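You operate a simulated robot arm through the tools that you are given. There is no shell and no other tool.

The job below is to be done with a simulated robot arm. You get a single attempt, and the scene is never put back.

TASK
Unload the blow-off box into the CLEAN tray and switch the jet off.
Fine: shut the lid; park the carousel with pocket A at the white pointer. Set down upright: white housing.

Only the result counts: the job must be done as asked and must still hold three seconds after the hand-in. Knocking over, shifting, dropping, spilling or breaking anything else fails it. Lids that push on must go on centred and level and be pressed home; caps that screw on are set level and turned clockwise until they are tight.

THE ROBOT
A 6-joint arm with a two-finger gripper, fixed in place. Base frame: the origin is on the floor under the middle of its stand, x ahead of it, y to its left, z up; the work surface is at about z = 0.8. Lengths are in m, angles in degrees, forces in N, time in s.
It reaches about 1.572 m from its shoulder. Its first joint turns from -166.0 to 166.0 degrees. Payload 2.45 kg.
The TCP is the grasp point between the finger pads, 0.02 m short of the fingertips. In the tool frame z runs along the fingers and y along their closing line. The gripper opens to 0.14 m; its body begins 0.168 m behind the TCP.
Orientation is that of the tool frame in the base frame, as a unit quaternion [w, x, y, z]. With the fingers straight down and closing along the base's y, the tool's x points along the base's -x, its y along +y and its z along -z.

THE INTERFACE
- The arm moves only by the tool drive_tool. Its argument "series" is a list of rows, each a list of 7 numbers: the shift along the tool's x, y, z in m, then the turn, a rotation vector about the tool's x, y, z in degrees, then the closure in counts, from 0 (fully open) to 255 (shut). In form: [[dx, dy, dz, wx, wy, wz, jaw], ...]. A call has 1 to 20 rows; each row is the pose to reach, as a shift and turn from the pose commanded when the call began, along the tool's axes at that moment. A row lasts 0.2 s, in which the tool goes at most 0.05 m and 8.6 degrees; a call with a longer step from one row to the next is refused whole, and so is a gripper value outside its range. Where a pose cannot be reached the arm comes as near as it can. A force on the tool above 40 N (or 10 N above the force at the start of the call, whichever is more), or a blocked arm, ends the call early, and 0.2 s more pass. Each finger travels about 0.045 m/s and halts on what it meets, pressing with about 27 N; the grip force reading is that of the motor and also rises with nothing between the fingers. The clock runs only during rows and for 0.2 s after the last one: add rows that repeat a pose to give the fingers time. It gives the time, the measured TCP pose, the force on the tool (base axes), the opening and the grip force at its end, in the units of the frame above (readings bear some noise), with the torque about the TCP (base axes, N m) and any sound that the robot's microphone picked up.
- Cameras (640 x 400 px; columns grow to the right, rows downward): "scene" is fixed at [0.2222, -0.5007, 1.4123]; the picture's right is [0.66, -0.75, 0.00], its down [-0.19, -0.17, -0.97] and it looks along [0.73, 0.64, -0.25] (base axes); focal length 359 px, centre (320, 200). "wrist" rides on the gripper at [0.078, 0.011, -0.209] in the tool frame; the picture's right is [-0.14, 0.99, 0.00], its down [-0.92, -0.13, -0.37] and it looks along [-0.36, -0.05, 0.93] (tool axes); focal length 280 px, centre (320, 200). There is no depth. A picture from a camera that has moved, and an enlarged one, comes with that camera's place and axes in the base frame and with its lens.
- capture(camera): a new picture of that camera. The clock stands still meanwhile.
- inspect(camera, box): a new picture of the part [left, top, right, bottom] of that camera's present view, enlarged. The clock stands still meanwhile.
- close_job(): hands the job in; it is judged then, once.

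Nothing tells you positions but the pictures and the camera data. Unless the task says otherwise, let go and move clear before handing in.

The tools are called after "Call:" by a JSON object that holds its "method" and its "body". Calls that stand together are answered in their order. drive_tool: Moves the arm, as the interface text tells. Its arguments: {"type":"object","properties":{"series":{"type":"array","items":{"type":"array","items":{"type":"number"}}}},"required":["series"]} The other tools are called the same way: capture (camera) takes a picture; inspect (camera, box) takes an enlarged picture of a part of a camera's view; close_job () hands the job in.

At the start:

```text
clock: 0.0
tool_pos: [0.8113, 0.102, 1.2627]
tcp_rot: [0.0, 0.0, 1.0, 0.0]
wrist_force: [0.1, 0.1, 0.9]
wrist_torque: [-0.05, -0.01, -0.02]
opening: 0.1397
finger_force: 0.1
```

scene: 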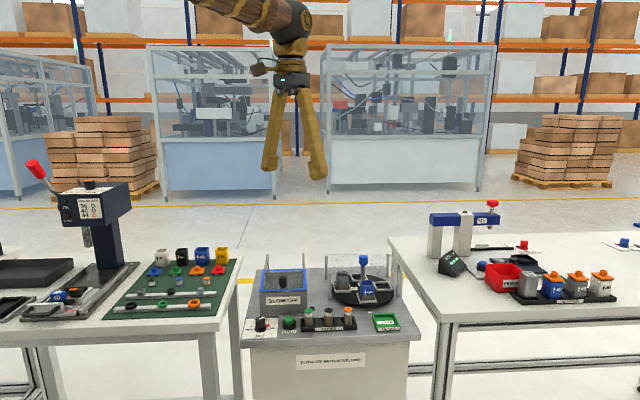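
wrist: 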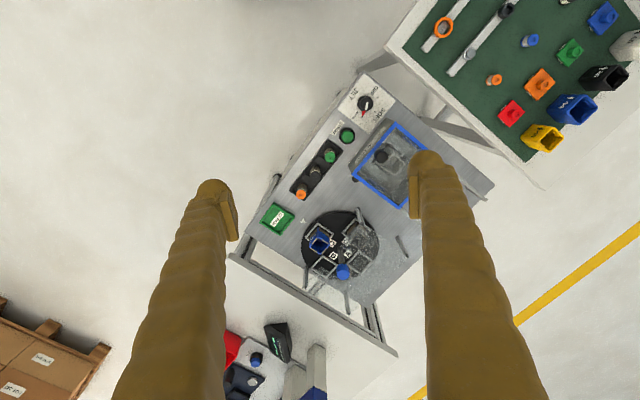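

I see a blow-off station in the middle with a blue-rimmed box, a carousel, a knob, and a green tray. I will look closer before moving.

Call:
{"method": "inspect", "body": {"camera": "scene", "box": [230, 240, 430, 365]}}

Call:
{"method": "inspect", "body": {"camera": "wrist", "box": [230, 60, 500, 229]}}

Call:
{"method": "inspect", "body": {"camera": "wrist", "box": [230, 180, 430, 305]}}

```text
3.20 times, centred on (330, 302) of scene
camera zoom: at [0.2222, -0.5007, 1.4123], right [0.66, -0.75, 0.0], down [-0.19, -0.17, -0.97], along [0.73, 0.64, -0.25], focal length 1149 px, centre (288, -128)
```

zoom: 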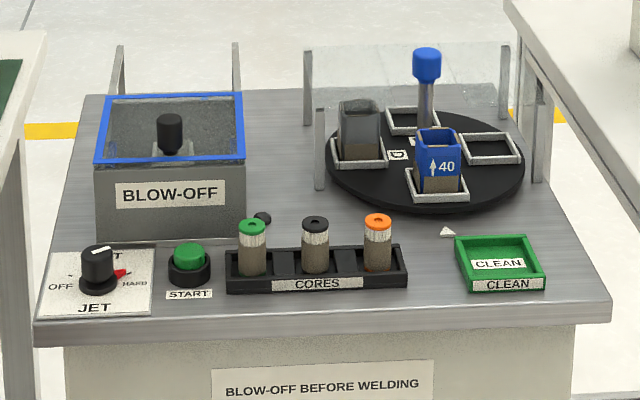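

```text
2.37 times, centred on (365, 144) of wrist
camera zoom: at [0.7333, 0.1133, 1.4716], right [0.14, 0.99, 0.0], down [0.92, -0.13, 0.37], along [0.36, -0.05, -0.93], focal length 664 px, centre (214, 331)
```

zoom: 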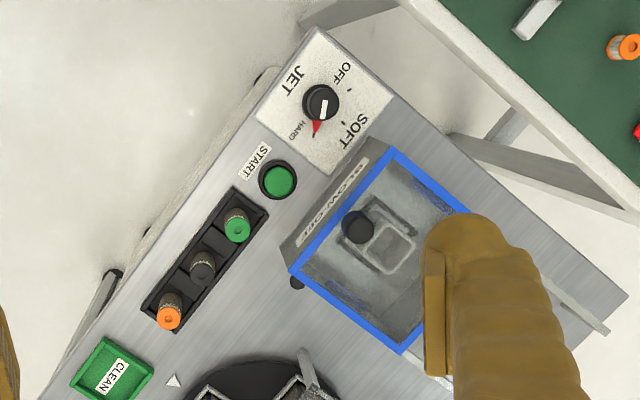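

```text
3.20 times, centred on (330, 242) of wrist
camera zoom: at [0.7333, 0.1133, 1.4716], right [0.14, 0.99, 0.0], down [0.92, -0.13, 0.37], along [0.36, -0.05, -0.93], focal length 897 px, centre (288, 64)
```

zoom: 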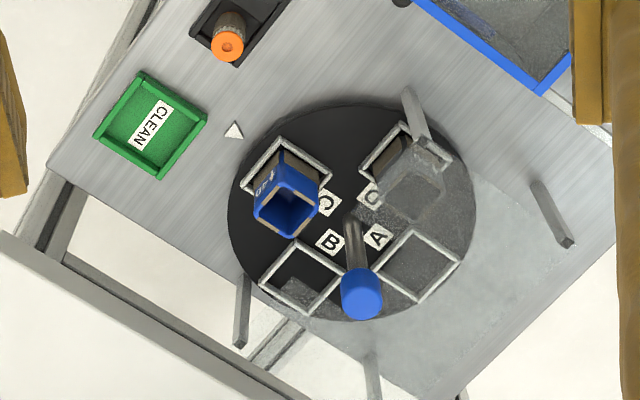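

The station has a jet selector (at HARD), a lidded blow-off box near (0.90, 0.24), a carousel near (1.13, 0.11) with C at the pointer, and the CLEAN tray near (1.03, -0.04). I'll move the wrist camera over the box for a closer look.

Call:
{"method": "drive_tool", "body": {"series": [[0, 0.037, 0.035, 0, 0, 0, 0], [0, 0.074, 0.07, 0, 0, 0, 0], [0, 0.111, 0.105, 0, 0, 0, 0], [0, 0.148, 0.14, 0, 0, 0, 0], [0, 0.148, 0.14, 0, 0, 0, 0]]}}

Call:
{"method": "capture", "body": {"camera": "wrist"}}

```text
refused: row 1 steps farther than a row can; nothing moved
```

```text
taken
camera wrist: at [0.7333, 0.1133, 1.4716], right [0.14, 0.99, 0.0], down [0.92, -0.13, 0.37], along [0.36, -0.05, -0.93], focal length 280 px, centre (320, 200)
```

wrist: 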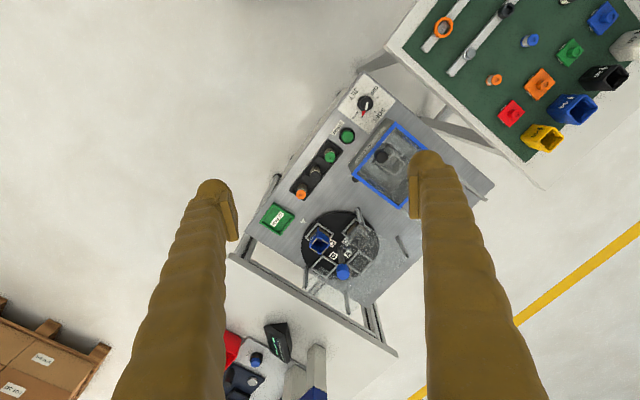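

The first step was slightly too long, so I'm repeating the same move with smaller steps.

Call:
{"method": "drive_tool", "body": {"series": [[0, 0.03, 0.028, 0, 0, 0, 0], [0, 0.06, 0.056, 0, 0, 0, 0], [0, 0.09, 0.084, 0, 0, 0, 0], [0, 0.12, 0.112, 0, 0, 0, 0], [0, 0.148, 0.14, 0, 0, 0, 0], [0, 0.148, 0.14, 0, 0, 0, 0]]}}

Call:
{"method": "capture", "body": {"camera": "wrist"}}

```text
clock: 1.4
tool_pos: [0.8118, 0.2503, 1.1207]
tcp_rot: [0.0, 0.0, 1.0, 0.0]
wrist_force: [-0.1, -0.5, -0.3]
wrist_torque: [0.03, -0.02, 0.0]
opening: 0.1398
finger_force: 0.1
```

```text
taken
camera wrist: at [0.7341, 0.2613, 1.33], right [0.14, 0.99, 0.0], down [0.92, -0.13, 0.37], along [0.37, -0.05, -0.93], focal length 280 px, centre (320, 200)
```

wrist: 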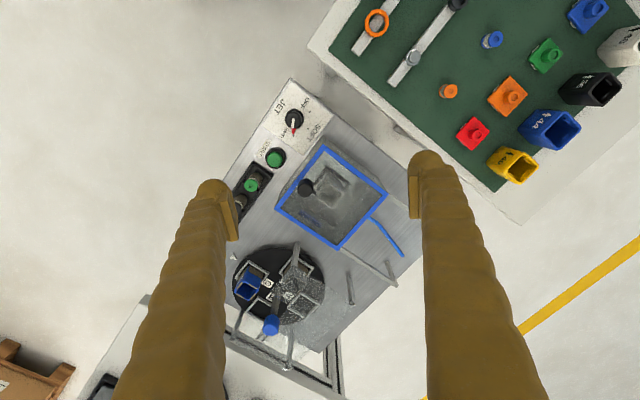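

Call:
{"method": "inspect", "body": {"camera": "wrist", "box": [260, 130, 420, 230]}}

Call:
{"method": "inspect", "body": {"camera": "wrist", "box": [220, 75, 380, 175]}}

Call:
{"method": "inspect", "body": {"camera": "wrist", "box": [210, 220, 410, 345]}}

Call:
{"method": "inspect", "body": {"camera": "scene", "box": [245, 245, 325, 345]}}

```text
4.00 times, centred on (340, 180) of wrist
camera zoom: at [0.7341, 0.2613, 1.33], right [0.14, 0.99, 0.0], down [0.92, -0.13, 0.37], along [0.37, -0.05, -0.93], focal length 1122 px, centre (240, 280)
```

zoom: 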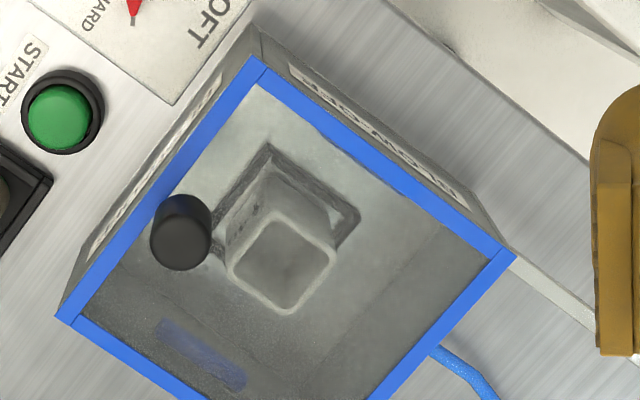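

```text
4.00 times, centred on (300, 125) of wrist
camera zoom: at [0.7341, 0.2613, 1.33], right [0.14, 0.99, 0.0], down [0.92, -0.13, 0.37], along [0.37, -0.05, -0.93], focal length 1122 px, centre (400, 500)
```

zoom: 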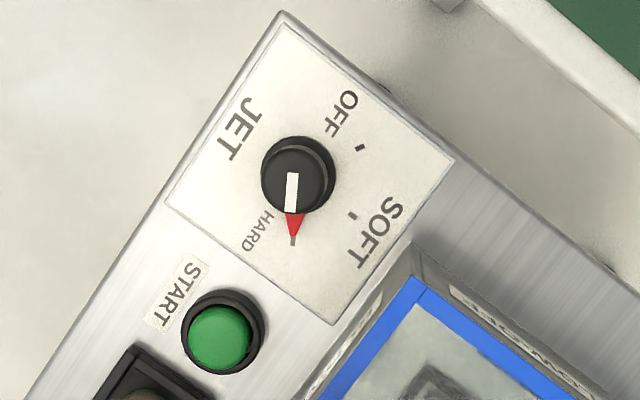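

```text
3.20 times, centred on (310, 282) of wrist
camera zoom: at [0.7341, 0.2613, 1.33], right [0.14, 0.99, 0.0], down [0.92, -0.13, 0.37], along [0.37, -0.05, -0.93], focal length 897 px, centre (352, -64)
```

zoom: 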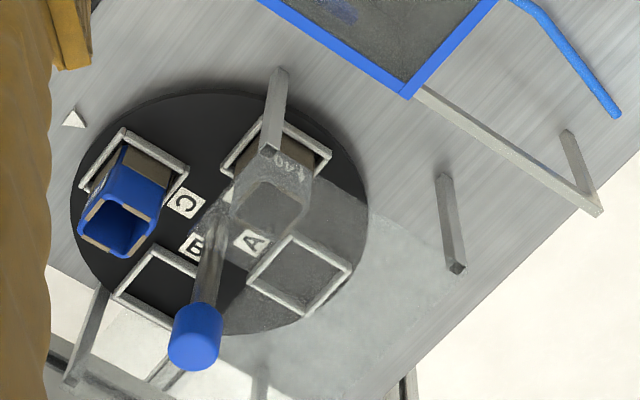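

```text
4.00 times, centred on (285, 295) of scene
camera zoom: at [0.2222, -0.5007, 1.4123], right [0.66, -0.75, 0.0], down [-0.19, -0.17, -0.97], along [0.73, 0.64, -0.25], focal length 1436 px, centre (460, -180)
```

zoom: 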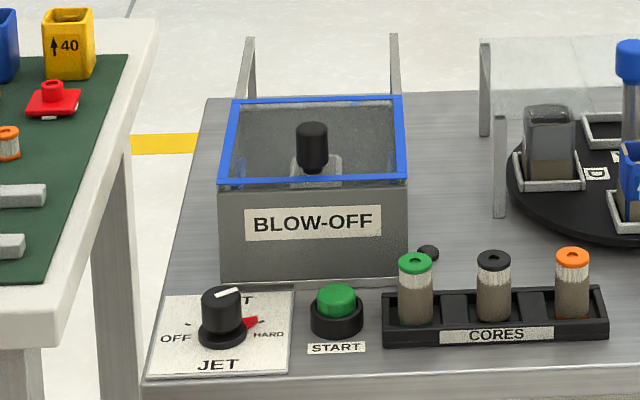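

The box holds a housing in a nest under a closed glass lid with a black knob, and rails run backward from the rim, so the lid appears to slide. The jet selector should go to OFF first, so I'm moving in to look at it closely.

Call:
{"method": "drive_tool", "body": {"series": [[0.018, -0.008, 0.028, 0, 0, 0, 0], [0.036, -0.016, 0.056, 0, 0, 0, 0], [0.054, -0.024, 0.084, 0, 0, 0, 0], [0.072, -0.032, 0.112, 0, 0, 0, 0], [0.09, -0.04, 0.14, 0, 0, 0, 0], [0.09, -0.04, 0.14, 0, 0, 0, 0]]}}

Call:
{"method": "capture", "body": {"camera": "wrist"}}

Call:
{"method": "inspect", "body": {"camera": "scene", "box": [320, 245, 430, 320]}}

```text
clock: 2.8
tool_pos: [0.721, 0.2094, 0.982]
tcp_rot: [0.0, 0.0, 1.0, -0.001]
wrist_force: [0.9, -0.5, -0.1]
wrist_torque: [0.05, 0.0, 0.03]
opening: 0.14
finger_force: 0.0
```

```text
taken
camera wrist: at [0.644, 0.2207, 1.1914], right [0.14, 0.99, 0.0], down [0.92, -0.13, 0.37], along [0.37, -0.05, -0.93], focal length 280 px, centre (320, 200)
```

wrist: 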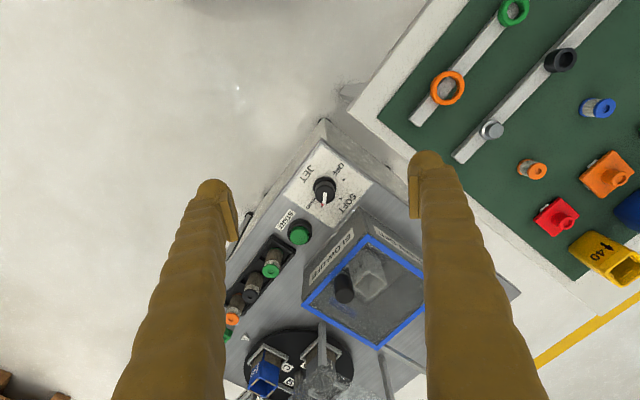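

```text
5.33 times, centred on (375, 282) of scene
camera zoom: at [0.2222, -0.5007, 1.4123], right [0.66, -0.75, 0.0], down [-0.19, -0.17, -0.97], along [0.73, 0.64, -0.25], focal length 1915 px, centre (27, -240)
```

zoom: 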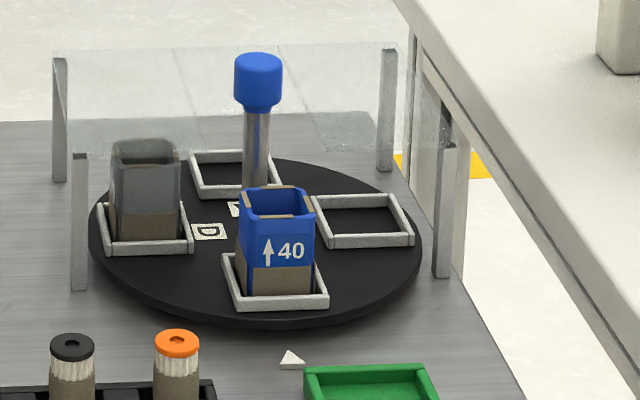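

The carousel has a glass guard on four posts over its rear half, and the knobbed stem rises at about (1.137, 0.111). Next I'm measuring the jet selector.

Call:
{"method": "inspect", "body": {"camera": "wrist", "box": [270, 140, 398, 220]}}

Call:
{"method": "inspect", "body": {"camera": "scene", "box": [240, 300, 304, 340]}}

Call:
{"method": "inspect", "body": {"camera": "wrist", "box": [280, 220, 440, 320]}}

```text
5.00 times, centred on (334, 180) of wrist
camera zoom: at [0.644, 0.2207, 1.1914], right [0.14, 0.99, 0.0], down [0.92, -0.13, 0.37], along [0.37, -0.05, -0.93], focal length 1402 px, centre (250, 300)
```

zoom: 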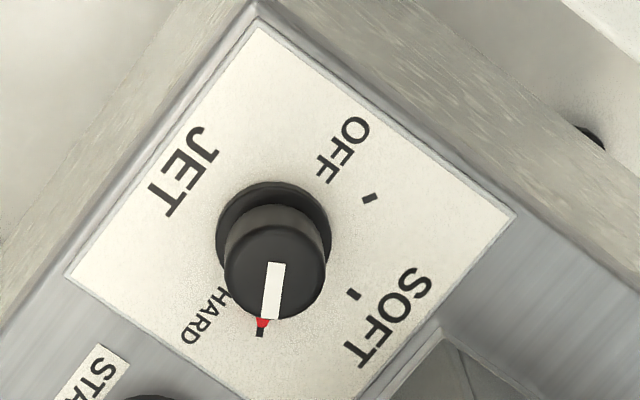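

```text
10.00 times, centred on (272, 320) of scene
camera zoom: at [0.2222, -0.5007, 1.4123], right [0.66, -0.75, 0.0], down [-0.19, -0.17, -0.97], along [0.73, 0.64, -0.25], focal length 3590 px, centre (800, -1000)
```

zoom: 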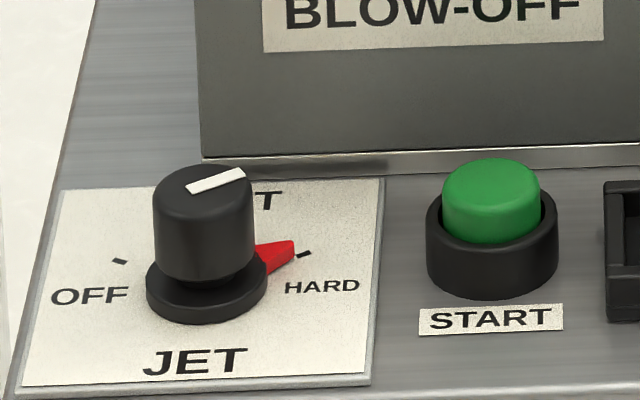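

```text
4.00 times, centred on (360, 270) of wrist
camera zoom: at [0.644, 0.2207, 1.1914], right [0.14, 0.99, 0.0], down [0.92, -0.13, 0.37], along [0.37, -0.05, -0.93], focal length 1122 px, centre (160, -80)
```

zoom: 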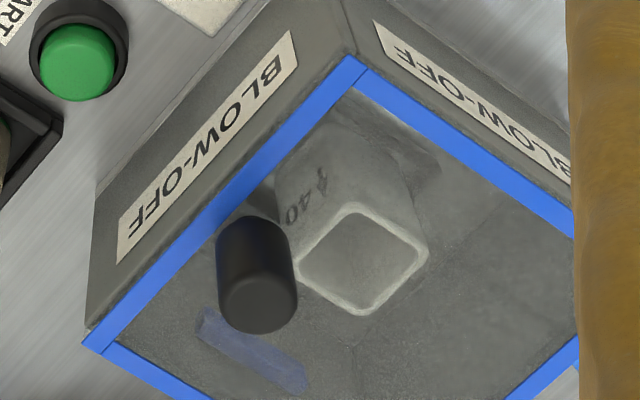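

The selector's centre is about (0.777, 0.209) with its top at z≈0.833. HARD lies at −15° and OFF at +105°, so it needs about 120° counterclockwise from above. I'll come over it with the jaws partly closed and check alignment.

Call:
{"method": "drive_tool", "body": {"series": [[-0.014, 0, 0.02, 0, 0, 0, 60], [-0.028, 0, 0.04, 0, 0, 0, 120], [-0.042, 0, 0.06, 0, 0, 0, 150], [-0.0555, 0, 0.08, 0, 0, 0, 150], [-0.0555, 0, 0.08, 0, 0, 0, 150], [-0.0555, 0, 0.08, 0, 0, 0, 150]]}}

Call:
{"method": "capture", "body": {"camera": "wrist"}}

Call:
{"method": "inspect", "body": {"camera": "scene", "box": [210, 250, 338, 330]}}

```text
clock: 4.2
tool_pos: [0.7772, 0.209, 0.9011]
tcp_rot: [0.0, 0.0, 1.0, 0.0]
wrist_force: [-1.0, -0.5, -0.6]
wrist_torque: [0.01, -0.01, 0.0]
opening: 0.0575
finger_force: 0.0
```

```text
taken
camera wrist: at [0.6992, 0.2197, 1.1103], right [0.14, 0.99, 0.0], down [0.92, -0.13, 0.37], along [0.37, -0.05, -0.93], focal length 280 px, centre (320, 200)
```

wrist: 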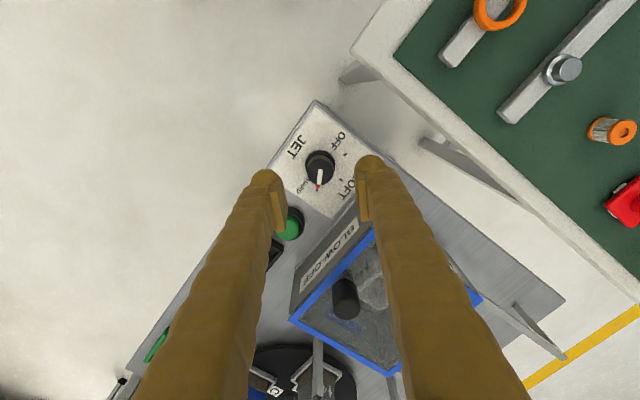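

```text
5.00 times, centred on (274, 290) of scene
camera zoom: at [0.2222, -0.5007, 1.4123], right [0.66, -0.75, 0.0], down [-0.19, -0.17, -0.97], along [0.73, 0.64, -0.25], focal length 1795 px, centre (550, -250)
```

zoom: 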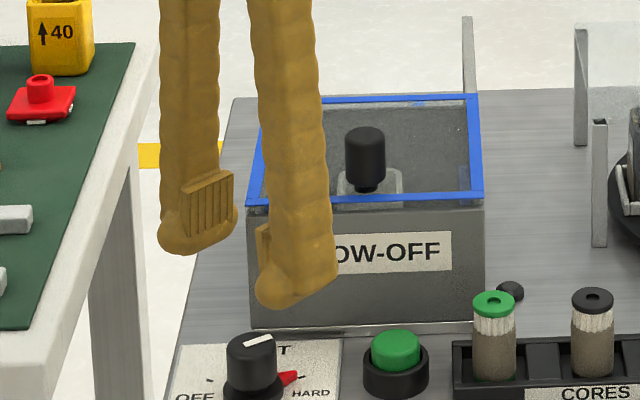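

Call:
{"method": "inspect", "body": {"camera": "wrist", "box": [256, 130, 384, 210]}}

```text
5.00 times, centred on (320, 170) of wrist
camera zoom: at [0.6992, 0.2197, 1.1103], right [0.14, 0.99, 0.0], down [0.92, -0.13, 0.37], along [0.37, -0.05, -0.93], focal length 1402 px, centre (320, 350)
```

zoom: 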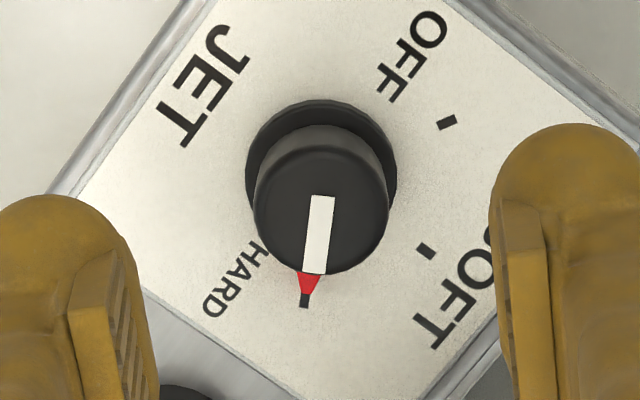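

Alignment over the selector is good, so I'm descending to grip it.

Call:
{"method": "drive_tool", "body": {"series": [[0.0005, 0.0005, 0.025, 0, 0, 0, 150], [0.0005, 0.0005, 0.05, 0, 0, 0, 150], [0.0005, 0.0005, 0.066, 0, 0, 0, 150], [0.0005, 0.0005, 0.066, 0, 0, 0, 150]]}}

Call:
{"method": "inspect", "body": {"camera": "wrist", "box": [224, 120, 416, 240]}}

Call:
{"method": "inspect", "body": {"camera": "scene", "box": [210, 270, 338, 350]}}

```text
clock: 5.2
tool_pos: [0.7759, 0.2098, 0.8369]
tcp_rot: [-0.001, -0.001, 1.0, 0.0]
wrist_force: [0.5, 0.1, -0.6]
wrist_torque: [0.01, 0.01, -0.01]
opening: 0.0575
finger_force: 0.1
```

```text
3.33 times, centred on (320, 180) of wrist
camera zoom: at [0.6973, 0.2207, 1.0452], right [0.14, 0.99, 0.0], down [0.92, -0.13, 0.37], along [0.36, -0.05, -0.93], focal length 935 px, centre (320, 267)
```

zoom: 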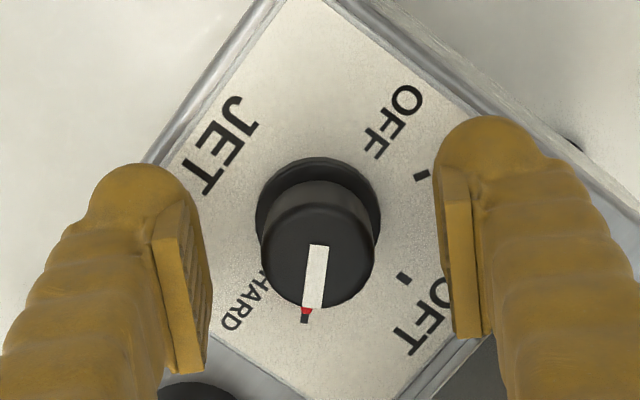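

```text
5.00 times, centred on (274, 310) of scene
camera zoom: at [0.2222, -0.5007, 1.4123], right [0.66, -0.75, 0.0], down [-0.19, -0.17, -0.97], along [0.73, 0.64, -0.25], focal length 1795 px, centre (550, -350)
```

zoom: 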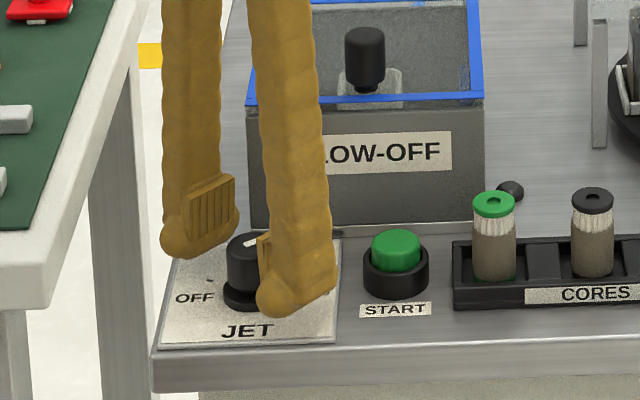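

Call:
{"method": "drive_tool", "body": {"series": [[0, 0, 0.001, 0, 0, 0, 200], [0, 0, 0.001, 0, 0, 0, 255], [0, 0, 0.001, 0, 0, 0, 255], [0, 0, 0.001, 0, 0, 0, 255]]}}

Call:
{"method": "inspect", "body": {"camera": "wrist", "box": [224, 120, 416, 240]}}

```text
clock: 6.2
tool_pos: [0.7757, 0.2086, 0.8354]
tcp_rot: [0.001, 0.0, 1.0, 0.0]
wrist_force: [1.4, -26.6, -0.6]
wrist_torque: [-0.28, -0.06, -0.05]
opening: 0.026
finger_force: 42.7
```

```text
3.33 times, centred on (320, 180) of wrist
camera zoom: at [0.6979, 0.2201, 1.0442], right [0.14, 0.99, 0.0], down [0.92, -0.13, 0.37], along [0.36, -0.05, -0.93], focal length 935 px, centre (320, 267)
```

zoom: 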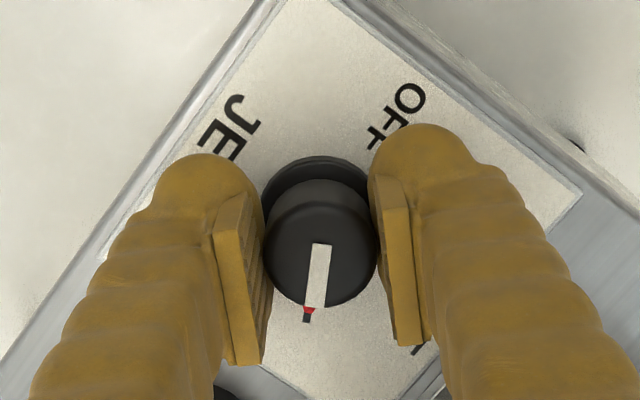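

The grip holds with a sideways load of 27 N, so the tool sits slightly too far toward +y. I'll ease it 2 mm toward −y.

Call:
{"method": "drive_tool", "body": {"series": [[0, -0.001, 0, 0, 0, 0, 255], [0, -0.002, 0, 0, 0, 0, 255], [0, -0.002, 0, 0, 0, 0, 255]]}}

```text
clock: 7.0
tool_pos: [0.7745, 0.2084, 0.835]
tcp_rot: [0.0, 0.0, 1.0, 0.0]
wrist_force: [-11.8, 1.9, 4.7]
wrist_torque: [0.07, 0.21, 0.01]
opening: 0.0259
finger_force: 44.8
```

Call:
{"method": "drive_tool", "body": {"series": [[0, 0, 0, 0, 0, -8, 255], [0, 0, 0, 0, 0, -16, 255], [0, 0, 0, 0, 0, -24, 255], [0, 0, 0, 0, 0, -32, 255], [0, 0, 0, 0, 0, -40, 255], [0, 0, 0, 0, 0, -48, 255], [0, 0, 0, 0, 0, -56, 255], [0, 0, 0, 0, 0, -60, 255]]}}

Call:
{"method": "inspect", "body": {"camera": "wrist", "box": [224, 120, 416, 240]}}

Call:
{"method": "inspect", "body": {"camera": "scene", "box": [210, 270, 338, 350]}}

```text
clock: 8.8
tool_pos: [0.7763, 0.2076, 0.835]
tcp_rot: [0.0, -0.501, 0.866, 0.0]
wrist_force: [8.8, -26.8, -13.9]
wrist_torque: [-0.28, -0.1, -0.02]
opening: 0.0261
finger_force: 44.9
```

```text
3.33 times, centred on (320, 180) of wrist
camera zoom: at [0.7284, 0.1455, 1.0442], right [-0.79, 0.61, 0.0], down [0.57, 0.73, 0.37], along [0.23, 0.29, -0.93], focal length 935 px, centre (320, 267)
```

zoom: 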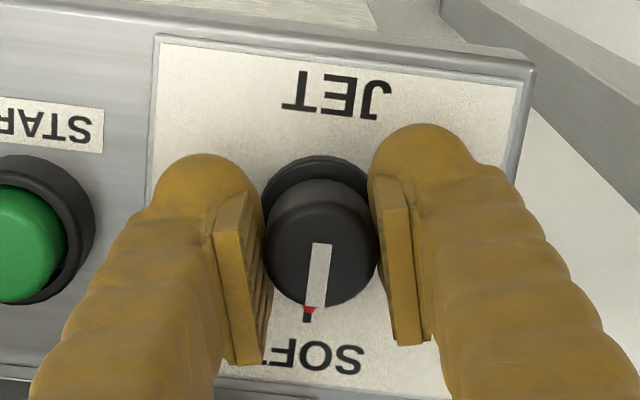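

```text
5.00 times, centred on (274, 310) of scene
camera zoom: at [0.2222, -0.5007, 1.4123], right [0.66, -0.75, 0.0], down [-0.19, -0.17, -0.97], along [0.73, 0.64, -0.25], focal length 1795 px, centre (550, -350)
```

zoom: 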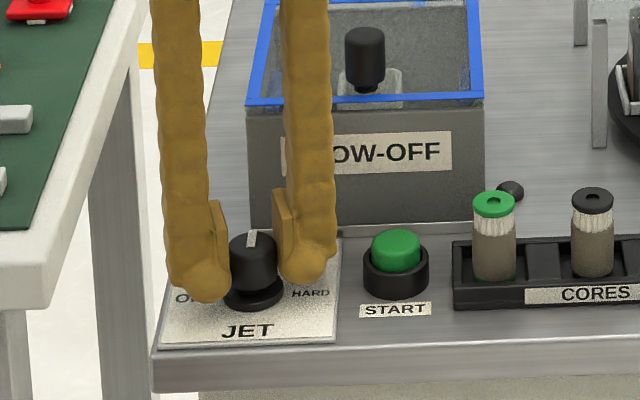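

The selector turns with the gripper and is now at SOFT. I'll relieve the side load slightly and turn the other 60° to OFF.

Call:
{"method": "drive_tool", "body": {"series": [[0.001, -0.0012, 0, 0, 0, 0, 255], [0.001, -0.0012, 0, 0, 0, -8, 255], [0.001, -0.0012, 0, 0, 0, -16, 255], [0.001, -0.0012, 0, 0, 0, -24, 255], [0.001, -0.0012, 0, 0, 0, -32, 255], [0.001, -0.0012, 0, 0, 0, -40, 255], [0.001, -0.0012, 0, 0, 0, -48, 255], [0.001, -0.0012, 0, 0, 0, -56, 255], [0.001, -0.0012, 0, 0, 0, -60, 255]]}}

Call:
{"method": "inspect", "body": {"camera": "wrist", "box": [224, 120, 416, 240]}}

Call:
{"method": "inspect", "body": {"camera": "scene", "box": [210, 270, 338, 350]}}

```text
clock: 10.4
tool_pos: [0.7779, 0.2056, 0.8342]
tcp_rot: [-0.001, 0.806, -0.592, 0.0]
wrist_force: [5.1, 1.1, -5.8]
wrist_torque: [-0.09, -0.09, -0.02]
opening: 0.026
finger_force: 44.8
stopped in row 8: the force on the tool passed its limit at 43 N (the readings are from after the stop); the commanded pose is now the measured one
```

```text
3.33 times, centred on (320, 180) of wrist
camera zoom: at [0.7906, 0.1296, 1.0443], right [-0.99, -0.16, 0.0], down [-0.15, 0.92, 0.37], along [-0.06, 0.36, -0.93], focal length 935 px, centre (320, 267)
```

zoom: 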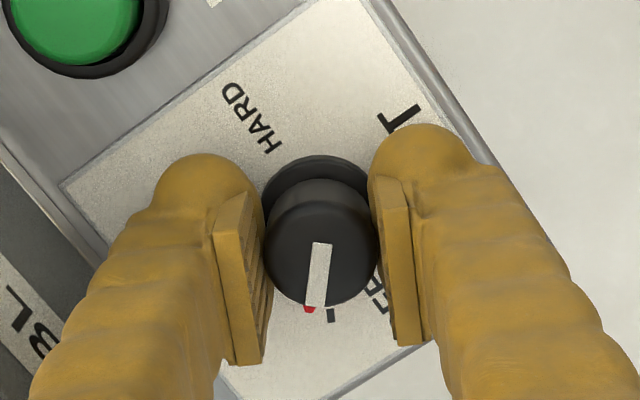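

```text
5.00 times, centred on (274, 310) of scene
camera zoom: at [0.2222, -0.5007, 1.4123], right [0.66, -0.75, 0.0], down [-0.19, -0.17, -0.97], along [0.73, 0.64, -0.25], focal length 1795 px, centre (550, -350)
```

zoom: 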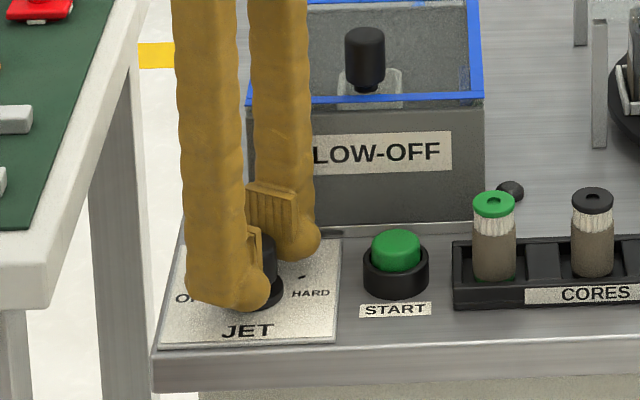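

It tripped at a 107° turn because of side load, which has since dropped. I'm turning the remaining ~13°.

Call:
{"method": "drive_tool", "body": {"series": [[0, 0, 0, 0, 0, -4, 255], [0, 0, 0, 0, 0, -8, 255], [0, 0, 0, 0, 0, -12, 255], [0, 0, 0, 0, 0, -13, 255]]}}

Call:
{"method": "inspect", "body": {"camera": "wrist", "box": [224, 120, 416, 240]}}

```text
clock: 11.4
tool_pos: [0.7785, 0.2067, 0.8356]
tcp_rot: [-0.001, 0.868, -0.497, 0.001]
wrist_force: [20.3, 0.5, -13.3]
wrist_torque: [0.04, -0.15, -0.42]
opening: 0.026
finger_force: 45.1
```

```text
3.33 times, centred on (320, 180) of wrist
camera zoom: at [0.808, 0.1346, 1.0443], right [-0.92, -0.38, 0.0], down [-0.36, 0.86, 0.37], along [-0.14, 0.34, -0.93], focal length 935 px, centre (320, 267)
```

zoom: 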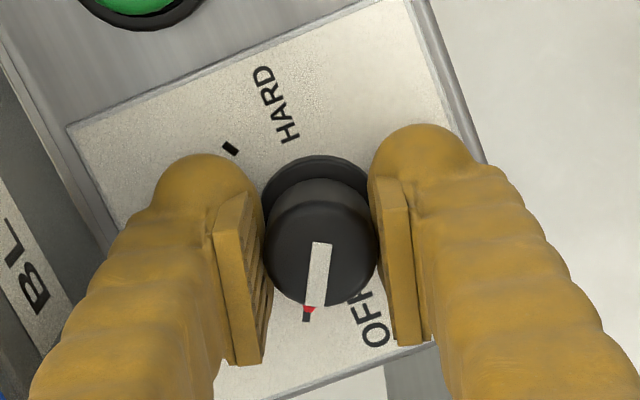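

The pointer is on the OFF tick. I'm opening the jaws a little and lifting straight up.

Call:
{"method": "drive_tool", "body": {"series": [[0, 0, 0, 0, 0, 0, 172], [0, 0, 0, 0, 0, 0, 172], [0, 0, 0, 0, 0, 0, 172], [0, 0, -0.02, 0, 0, 0, 172], [0, 0, -0.06, 0, 0, 0, 172], [0, 0, -0.1, 0, 0, 0, 172], [0, 0, -0.14, 0, 0, 0, 172], [0, 0, -0.14, 0, 0, 0, 172]]}}

Call:
{"method": "capture", "body": {"camera": "wrist"}}

Call:
{"method": "inspect", "body": {"camera": "scene", "box": [230, 240, 358, 340]}}

```text
clock: 13.2
tool_pos: [0.7747, 0.2065, 0.9761]
tcp_rot: [-0.001, 0.867, -0.498, 0.0]
wrist_force: [-0.4, 0.5, -0.2]
wrist_torque: [0.01, -0.01, -0.02]
opening: 0.0456
finger_force: 0.0
```

```text
taken
camera wrist: at [0.8052, 0.1342, 1.1851], right [-0.92, -0.38, 0.0], down [-0.35, 0.86, 0.37], along [-0.14, 0.34, -0.93], focal length 280 px, centre (320, 200)
```

wrist: 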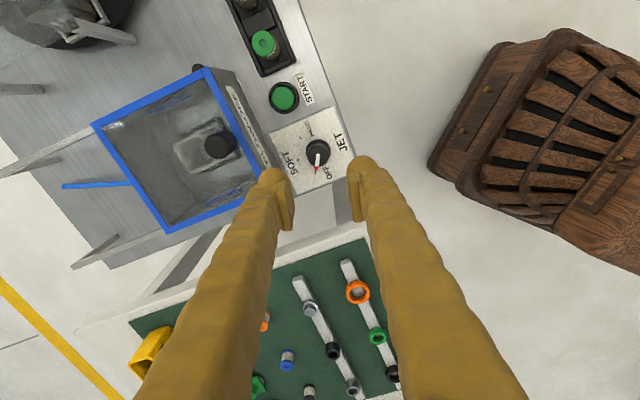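

```text
4.00 times, centred on (294, 290) of scene
camera zoom: at [0.2222, -0.5007, 1.4123], right [0.66, -0.75, 0.0], down [-0.19, -0.17, -0.97], along [0.73, 0.64, -0.25], focal length 1436 px, centre (424, -160)
```

zoom: 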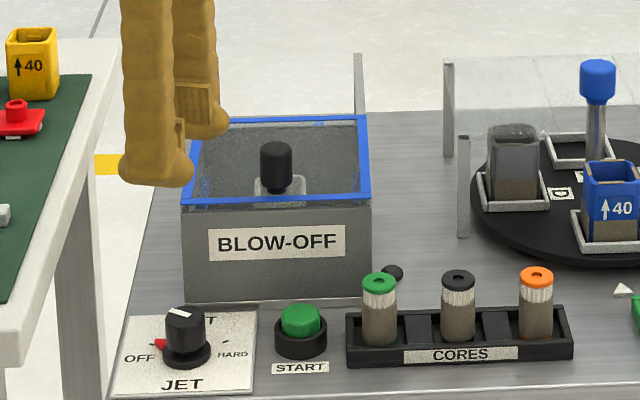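

The jet selector now sits at OFF. This angle shows the back of the box, so I'm looking at the rails and lid.

Call:
{"method": "inspect", "body": {"camera": "wrist", "box": [80, 50, 288, 180]}}

Call:
{"method": "inspect", "body": {"camera": "wrist", "box": [0, 100, 240, 280]}}

Call:
{"method": "inspect", "body": {"camera": "wrist", "box": [280, 110, 376, 190]}}

```text
3.08 times, centred on (184, 115) of wrist
camera zoom: at [0.8052, 0.1342, 1.1851], right [-0.92, -0.38, 0.0], down [-0.35, 0.86, 0.37], along [-0.14, 0.34, -0.93], focal length 863 px, centre (738, 462)
```

zoom: 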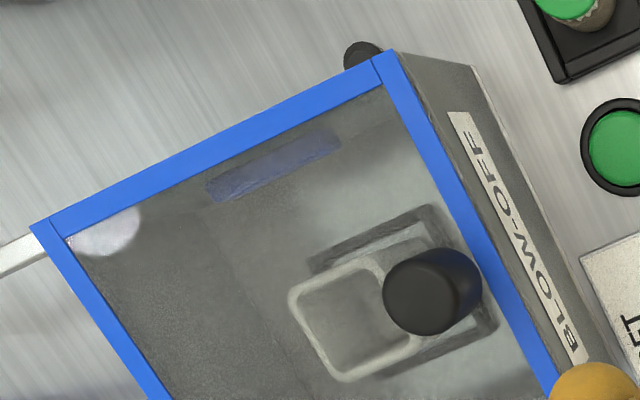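

```text
2.22 times, centred on (120, 190) of wrist
camera zoom: at [0.8052, 0.1342, 1.1851], right [-0.92, -0.38, 0.0], down [-0.35, 0.86, 0.37], along [-0.14, 0.34, -0.93], focal length 623 px, centre (764, 222)
```

zoom: 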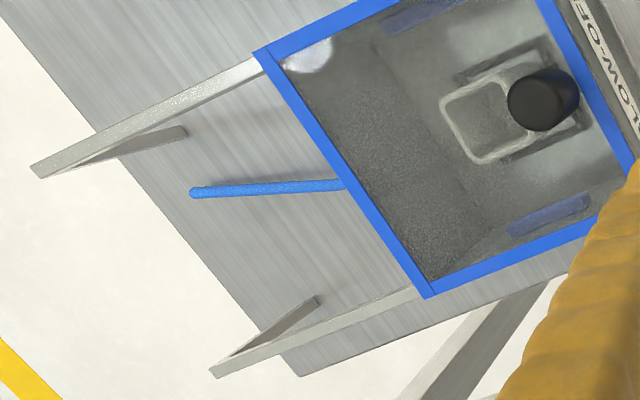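

```text
5.00 times, centred on (328, 150) of wrist
camera zoom: at [0.8052, 0.1342, 1.1851], right [-0.92, -0.38, 0.0], down [-0.35, 0.86, 0.37], along [-0.14, 0.34, -0.93], focal length 1402 px, centre (280, 450)
```

zoom: 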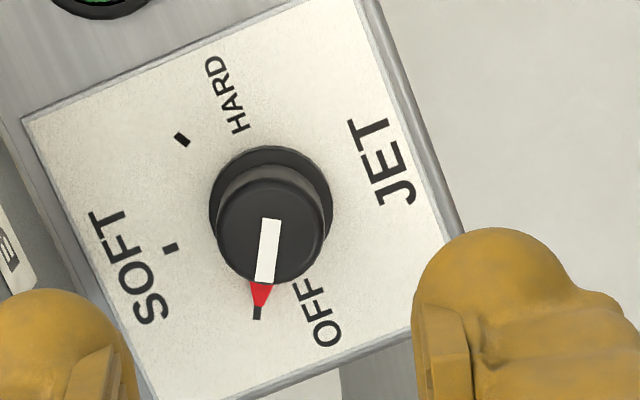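

The selector is on the OFF tick. The lid slides back on two rails about 0.14 m long, and its knob is near (0.875, 0.217) with its top at z≈0.921. I'm moving over it with the closing line along the slide direction.

Call:
{"method": "drive_tool", "body": {"series": [[0.0138, -0.0306, 0, 0, 0, -5, 146], [0.0277, -0.0613, 0, 0, 0, -10, 146], [0.0415, -0.0919, 0, 0, 0, -14.7, 146], [0.0415, -0.0919, 0, 0, 0, -14.7, 146]]}}

Call:
{"method": "capture", "body": {"camera": "wrist"}}

Call:
{"method": "inspect", "body": {"camera": "wrist", "box": [240, 120, 400, 220]}}

```text
clock: 14.2
tool_pos: [0.8776, 0.2159, 0.9761]
tcp_rot: [0.0, 0.924, -0.382, 0.001]
wrist_force: [-0.9, -0.5, 0.7]
wrist_torque: [-0.02, -0.01, 0.02]
opening: 0.0596
finger_force: 0.1
```

```text
taken
camera wrist: at [0.925, 0.1539, 1.1852], right [-0.8, -0.6, 0.0], down [-0.56, 0.74, 0.37], along [-0.22, 0.29, -0.93], focal length 280 px, centre (320, 200)
```

wrist: 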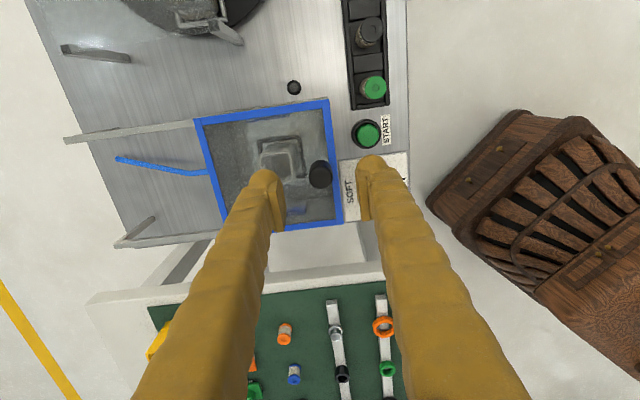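

```text
4.00 times, centred on (320, 170) of wrist
camera zoom: at [0.925, 0.1539, 1.1852], right [-0.8, -0.6, 0.0], down [-0.56, 0.74, 0.37], along [-0.22, 0.29, -0.93], focal length 1122 px, centre (320, 320)
```

zoom: 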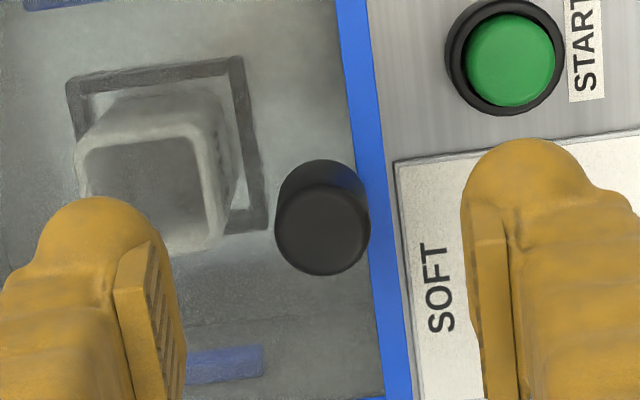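

Call:
{"method": "drive_tool", "body": {"series": [[-0.002, 0, 0.02, 0, 0, 0, 146], [-0.002, 0, 0.045, 0, 0, 0, 146], [-0.002, 0, 0.0585, 0, 0, 0, 146], [-0.002, 0, 0.0585, 0, 0, 0, 180], [-0.002, 0, 0.0585, 0, 0, 0, 255], [-0.002, 0, 0.0585, 0, 0, 0, 255], [-0.002, 0, 0.0585, 0, 0, 0, 255]]}}

Call:
{"method": "inspect", "body": {"camera": "wrist", "box": [224, 120, 416, 240]}}

Call:
{"method": "inspect", "body": {"camera": "scene", "box": [230, 240, 358, 340]}}

```text
clock: 15.8
tool_pos: [0.8756, 0.2181, 0.9169]
tcp_rot: [-0.001, 0.924, -0.383, 0.0]
wrist_force: [9.2, 5.4, -3.0]
wrist_torque: [0.02, -0.11, 0.02]
opening: 0.0228
finger_force: 38.5
```

```text
3.33 times, centred on (320, 180) of wrist
camera zoom: at [0.9227, 0.1554, 1.1257], right [-0.8, -0.6, 0.0], down [-0.56, 0.74, 0.37], along [-0.22, 0.29, -0.93], focal length 935 px, centre (320, 267)
```

zoom: 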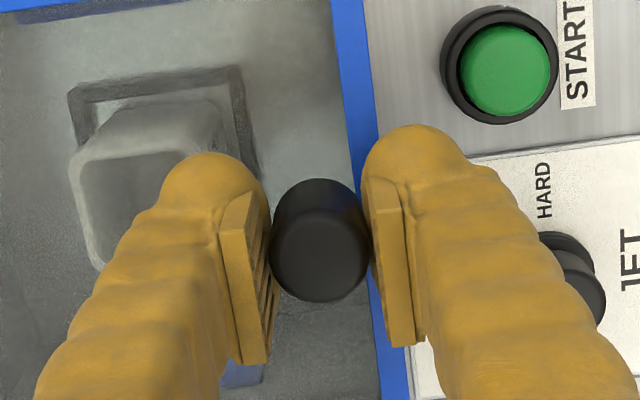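

```text
4.00 times, centred on (294, 290) of scene
camera zoom: at [0.2222, -0.5007, 1.4123], right [0.66, -0.75, 0.0], down [-0.19, -0.17, -0.97], along [0.73, 0.64, -0.25], focal length 1436 px, centre (424, -160)
```

zoom: 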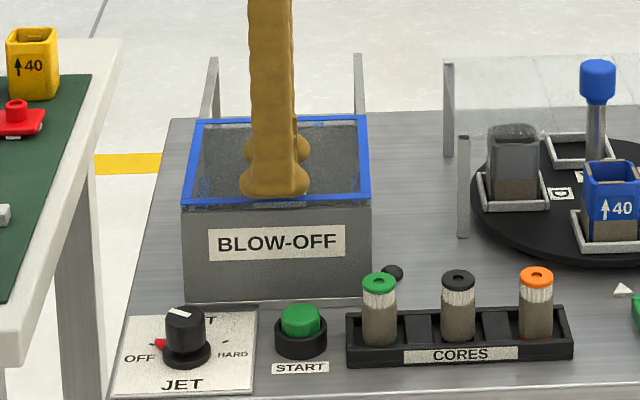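

The knob is gripped. I'll test by sliding the lid back 2 cm.

Call:
{"method": "drive_tool", "body": {"series": [[0, -0.01, 0, 0, 0, 0, 255], [0, -0.02, 0, 0, 0, 0, 255], [0, -0.02, 0, 0, 0, 0, 255]]}}

Call:
{"method": "inspect", "body": {"camera": "wrist", "box": [192, 80, 448, 240]}}

Call:
{"method": "inspect", "body": {"camera": "scene", "box": [230, 240, 358, 340]}}

```text
clock: 16.6
tool_pos: [0.8898, 0.2322, 0.917]
tcp_rot: [0.0, 0.924, -0.383, 0.0]
wrist_force: [6.5, -6.7, -6.5]
wrist_torque: [-0.1, -0.08, 0.03]
opening: 0.0226
finger_force: 45.1
```

```text
2.50 times, centred on (320, 160) of wrist
camera zoom: at [0.938, 0.1705, 1.1257], right [-0.8, -0.6, 0.0], down [-0.56, 0.74, 0.37], along [-0.22, 0.29, -0.93], focal length 701 px, centre (320, 300)
```

zoom: 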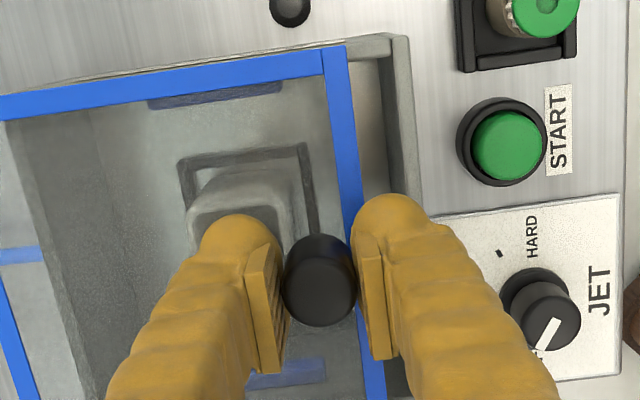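

```text
4.00 times, centred on (294, 290) of scene
camera zoom: at [0.2222, -0.5007, 1.4123], right [0.66, -0.75, 0.0], down [-0.19, -0.17, -0.97], along [0.73, 0.64, -0.25], focal length 1436 px, centre (424, -160)
```

zoom: 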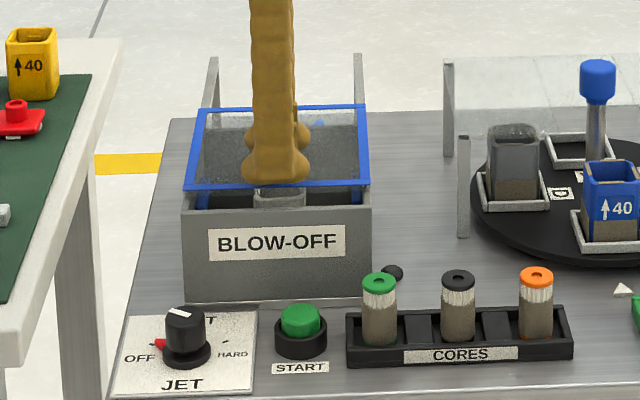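

The lid slides back freely, so I'm continuing to open it.

Call:
{"method": "drive_tool", "body": {"series": [[0.0005, -0.015, 0, 0, 0, 0, 255], [0.0005, -0.03, 0, 0, 0, 0, 255], [0.0005, -0.045, 0, 0, 0, 0, 255], [0.0005, -0.06, 0, 0, 0, 0, 255], [0.0005, -0.075, 0, 0, 0, 0, 255], [0.0005, -0.09, 0, 0, 0, 0, 255], [0.0005, -0.098, 0, 0, 0, 0, 255], [0.0005, -0.098, 0, 0, 0, 0, 255]]}}

Call:
{"method": "capture", "body": {"camera": "wrist"}}

Call:
{"method": "inspect", "body": {"camera": "scene", "box": [230, 230, 358, 310]}}

```text
clock: 18.4
tool_pos: [0.9592, 0.302, 0.9164]
tcp_rot: [0.0, 0.924, -0.383, 0.0]
wrist_force: [-21.2, 20.9, -17.1]
wrist_torque: [0.28, 0.3, -0.04]
opening: 0.0226
finger_force: 45.4
```

```text
taken
camera wrist: at [1.0078, 0.24, 1.1258], right [-0.8, -0.6, 0.0], down [-0.56, 0.74, 0.37], along [-0.22, 0.29, -0.93], focal length 280 px, centre (320, 200)
```

wrist: 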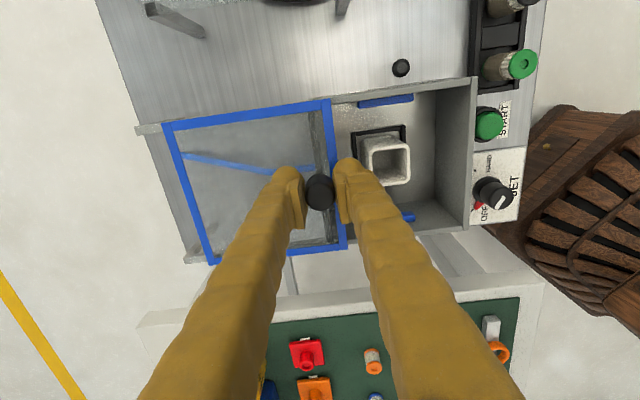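

```text
5.00 times, centred on (294, 270) of scene
camera zoom: at [0.2222, -0.5007, 1.4123], right [0.66, -0.75, 0.0], down [-0.19, -0.17, -0.97], along [0.73, 0.64, -0.25], focal length 1795 px, centre (450, -150)
```

zoom: 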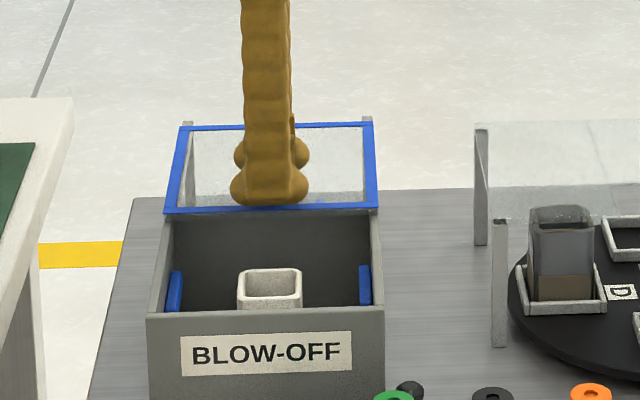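

The white housing is visible, upright and open-topped, with blue air bars on the two side walls of the box. I'll relieve the side load and slide the lid a bit further for clearance.

Call:
{"method": "drive_tool", "body": {"series": [[-0.0015, 0, 0, 0, 0, 0, 255], [-0.0015, -0.004, 0, 0, 0, 0, 255], [-0.0017, -0.008, 0, 0, 0, 0, 255], [-0.0017, -0.012, 0, 0, 0, 0, 255], [-0.0017, -0.012, 0, 0, 0, 0, 255]]}}

Call:
{"method": "inspect", "body": {"camera": "wrist", "box": [120, 60, 440, 260]}}

```text
clock: 19.6
tool_pos: [0.9678, 0.3122, 0.917]
tcp_rot: [0.001, 0.924, -0.382, 0.001]
wrist_force: [17.0, -17.2, -30.6]
wrist_torque: [-0.17, -0.17, -0.01]
opening: 0.0229
finger_force: 45.1
```

```text
2.00 times, centred on (280, 160) of wrist
camera zoom: at [1.0155, 0.2488, 1.1267], right [-0.8, -0.6, 0.0], down [-0.56, 0.74, 0.37], along [-0.22, 0.29, -0.93], focal length 561 px, centre (400, 280)
```

zoom: 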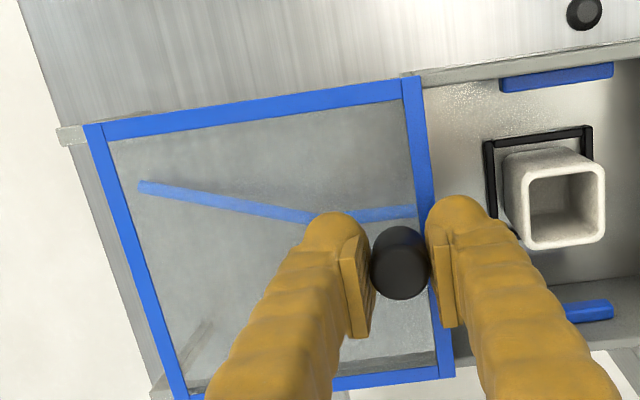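

Call:
{"method": "drive_tool", "body": {"series": [[0.0007, 0, 0.001, 0, 0, 0, 255], [0.0007, 0, 0.001, 0, 0, 0, 255]]}}

```text
clock: 20.2
tool_pos: [0.9683, 0.3129, 0.9176]
tcp_rot: [0.0, 0.924, -0.382, 0.001]
wrist_force: [13.4, -12.7, -9.9]
wrist_torque: [-0.11, -0.11, -0.02]
opening: 0.0226
finger_force: 45.2
```

Loads are small now. I'm releasing the lid knob and lifting clear.

Call:
{"method": "drive_tool", "body": {"series": [[0.0003, 0, 0, 0, 0, 0, 220], [0.0003, 0, 0, 0, 0, 0, 160], [0.0003, 0, 0, 0, 0, 0, 160], [0.0003, 0, -0.02, 0, 0, 0, 160], [0.0003, 0, -0.06, 0, 0, 0, 160], [0.0003, 0, -0.1, 0, 0, 0, 160], [0.0003, 0, -0.14, 0, 0, 0, 160], [0.0003, 0, -0.14, 0, 0, 0, 160]]}}

Call:
{"method": "capture", "body": {"camera": "wrist"}}

Call:
{"method": "inspect", "body": {"camera": "scene", "box": [230, 230, 358, 310]}}

```text
clock: 22.0
tool_pos: [0.9677, 0.3123, 1.0559]
tcp_rot: [-0.002, 0.924, -0.383, 0.0]
wrist_force: [-0.3, -0.8, 0.6]
wrist_torque: [0.02, 0.02, -0.01]
opening: 0.0522
finger_force: 0.1
```

```text
taken
camera wrist: at [1.0163, 0.2491, 1.2651], right [-0.8, -0.6, 0.0], down [-0.56, 0.74, 0.37], along [-0.22, 0.29, -0.93], focal length 280 px, centre (320, 200)
```

wrist: 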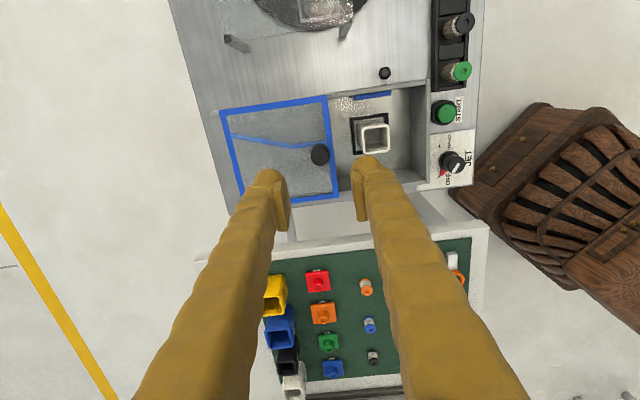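

```text
5.00 times, centred on (294, 270) of scene
camera zoom: at [0.2222, -0.5007, 1.4123], right [0.66, -0.75, 0.0], down [-0.19, -0.17, -0.97], along [0.73, 0.64, -0.25], focal length 1795 px, centre (450, -150)
```

zoom: 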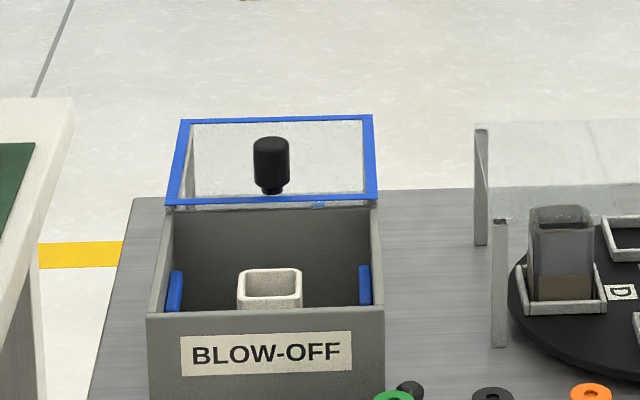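

The lid stays open. Now I'm examining the box interior for finger clearance.

Call:
{"method": "inspect", "body": {"camera": "wrist", "box": [310, 70, 454, 160]}}

```text
4.44 times, centred on (382, 115) of wrist
camera zoom: at [1.0163, 0.2491, 1.2651], right [-0.8, -0.6, 0.0], down [-0.56, 0.74, 0.37], along [-0.22, 0.29, -0.93], focal length 1246 px, centre (44, 578)
```

zoom: 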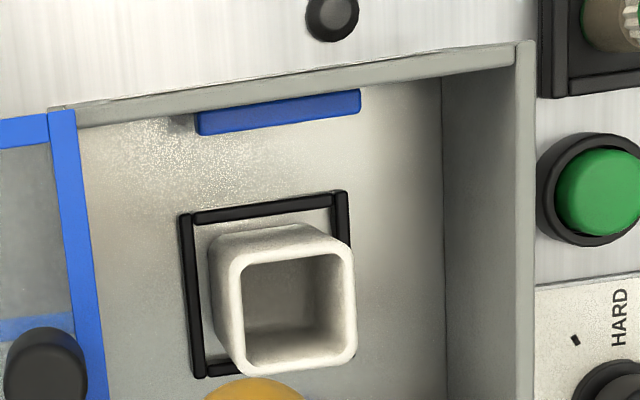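

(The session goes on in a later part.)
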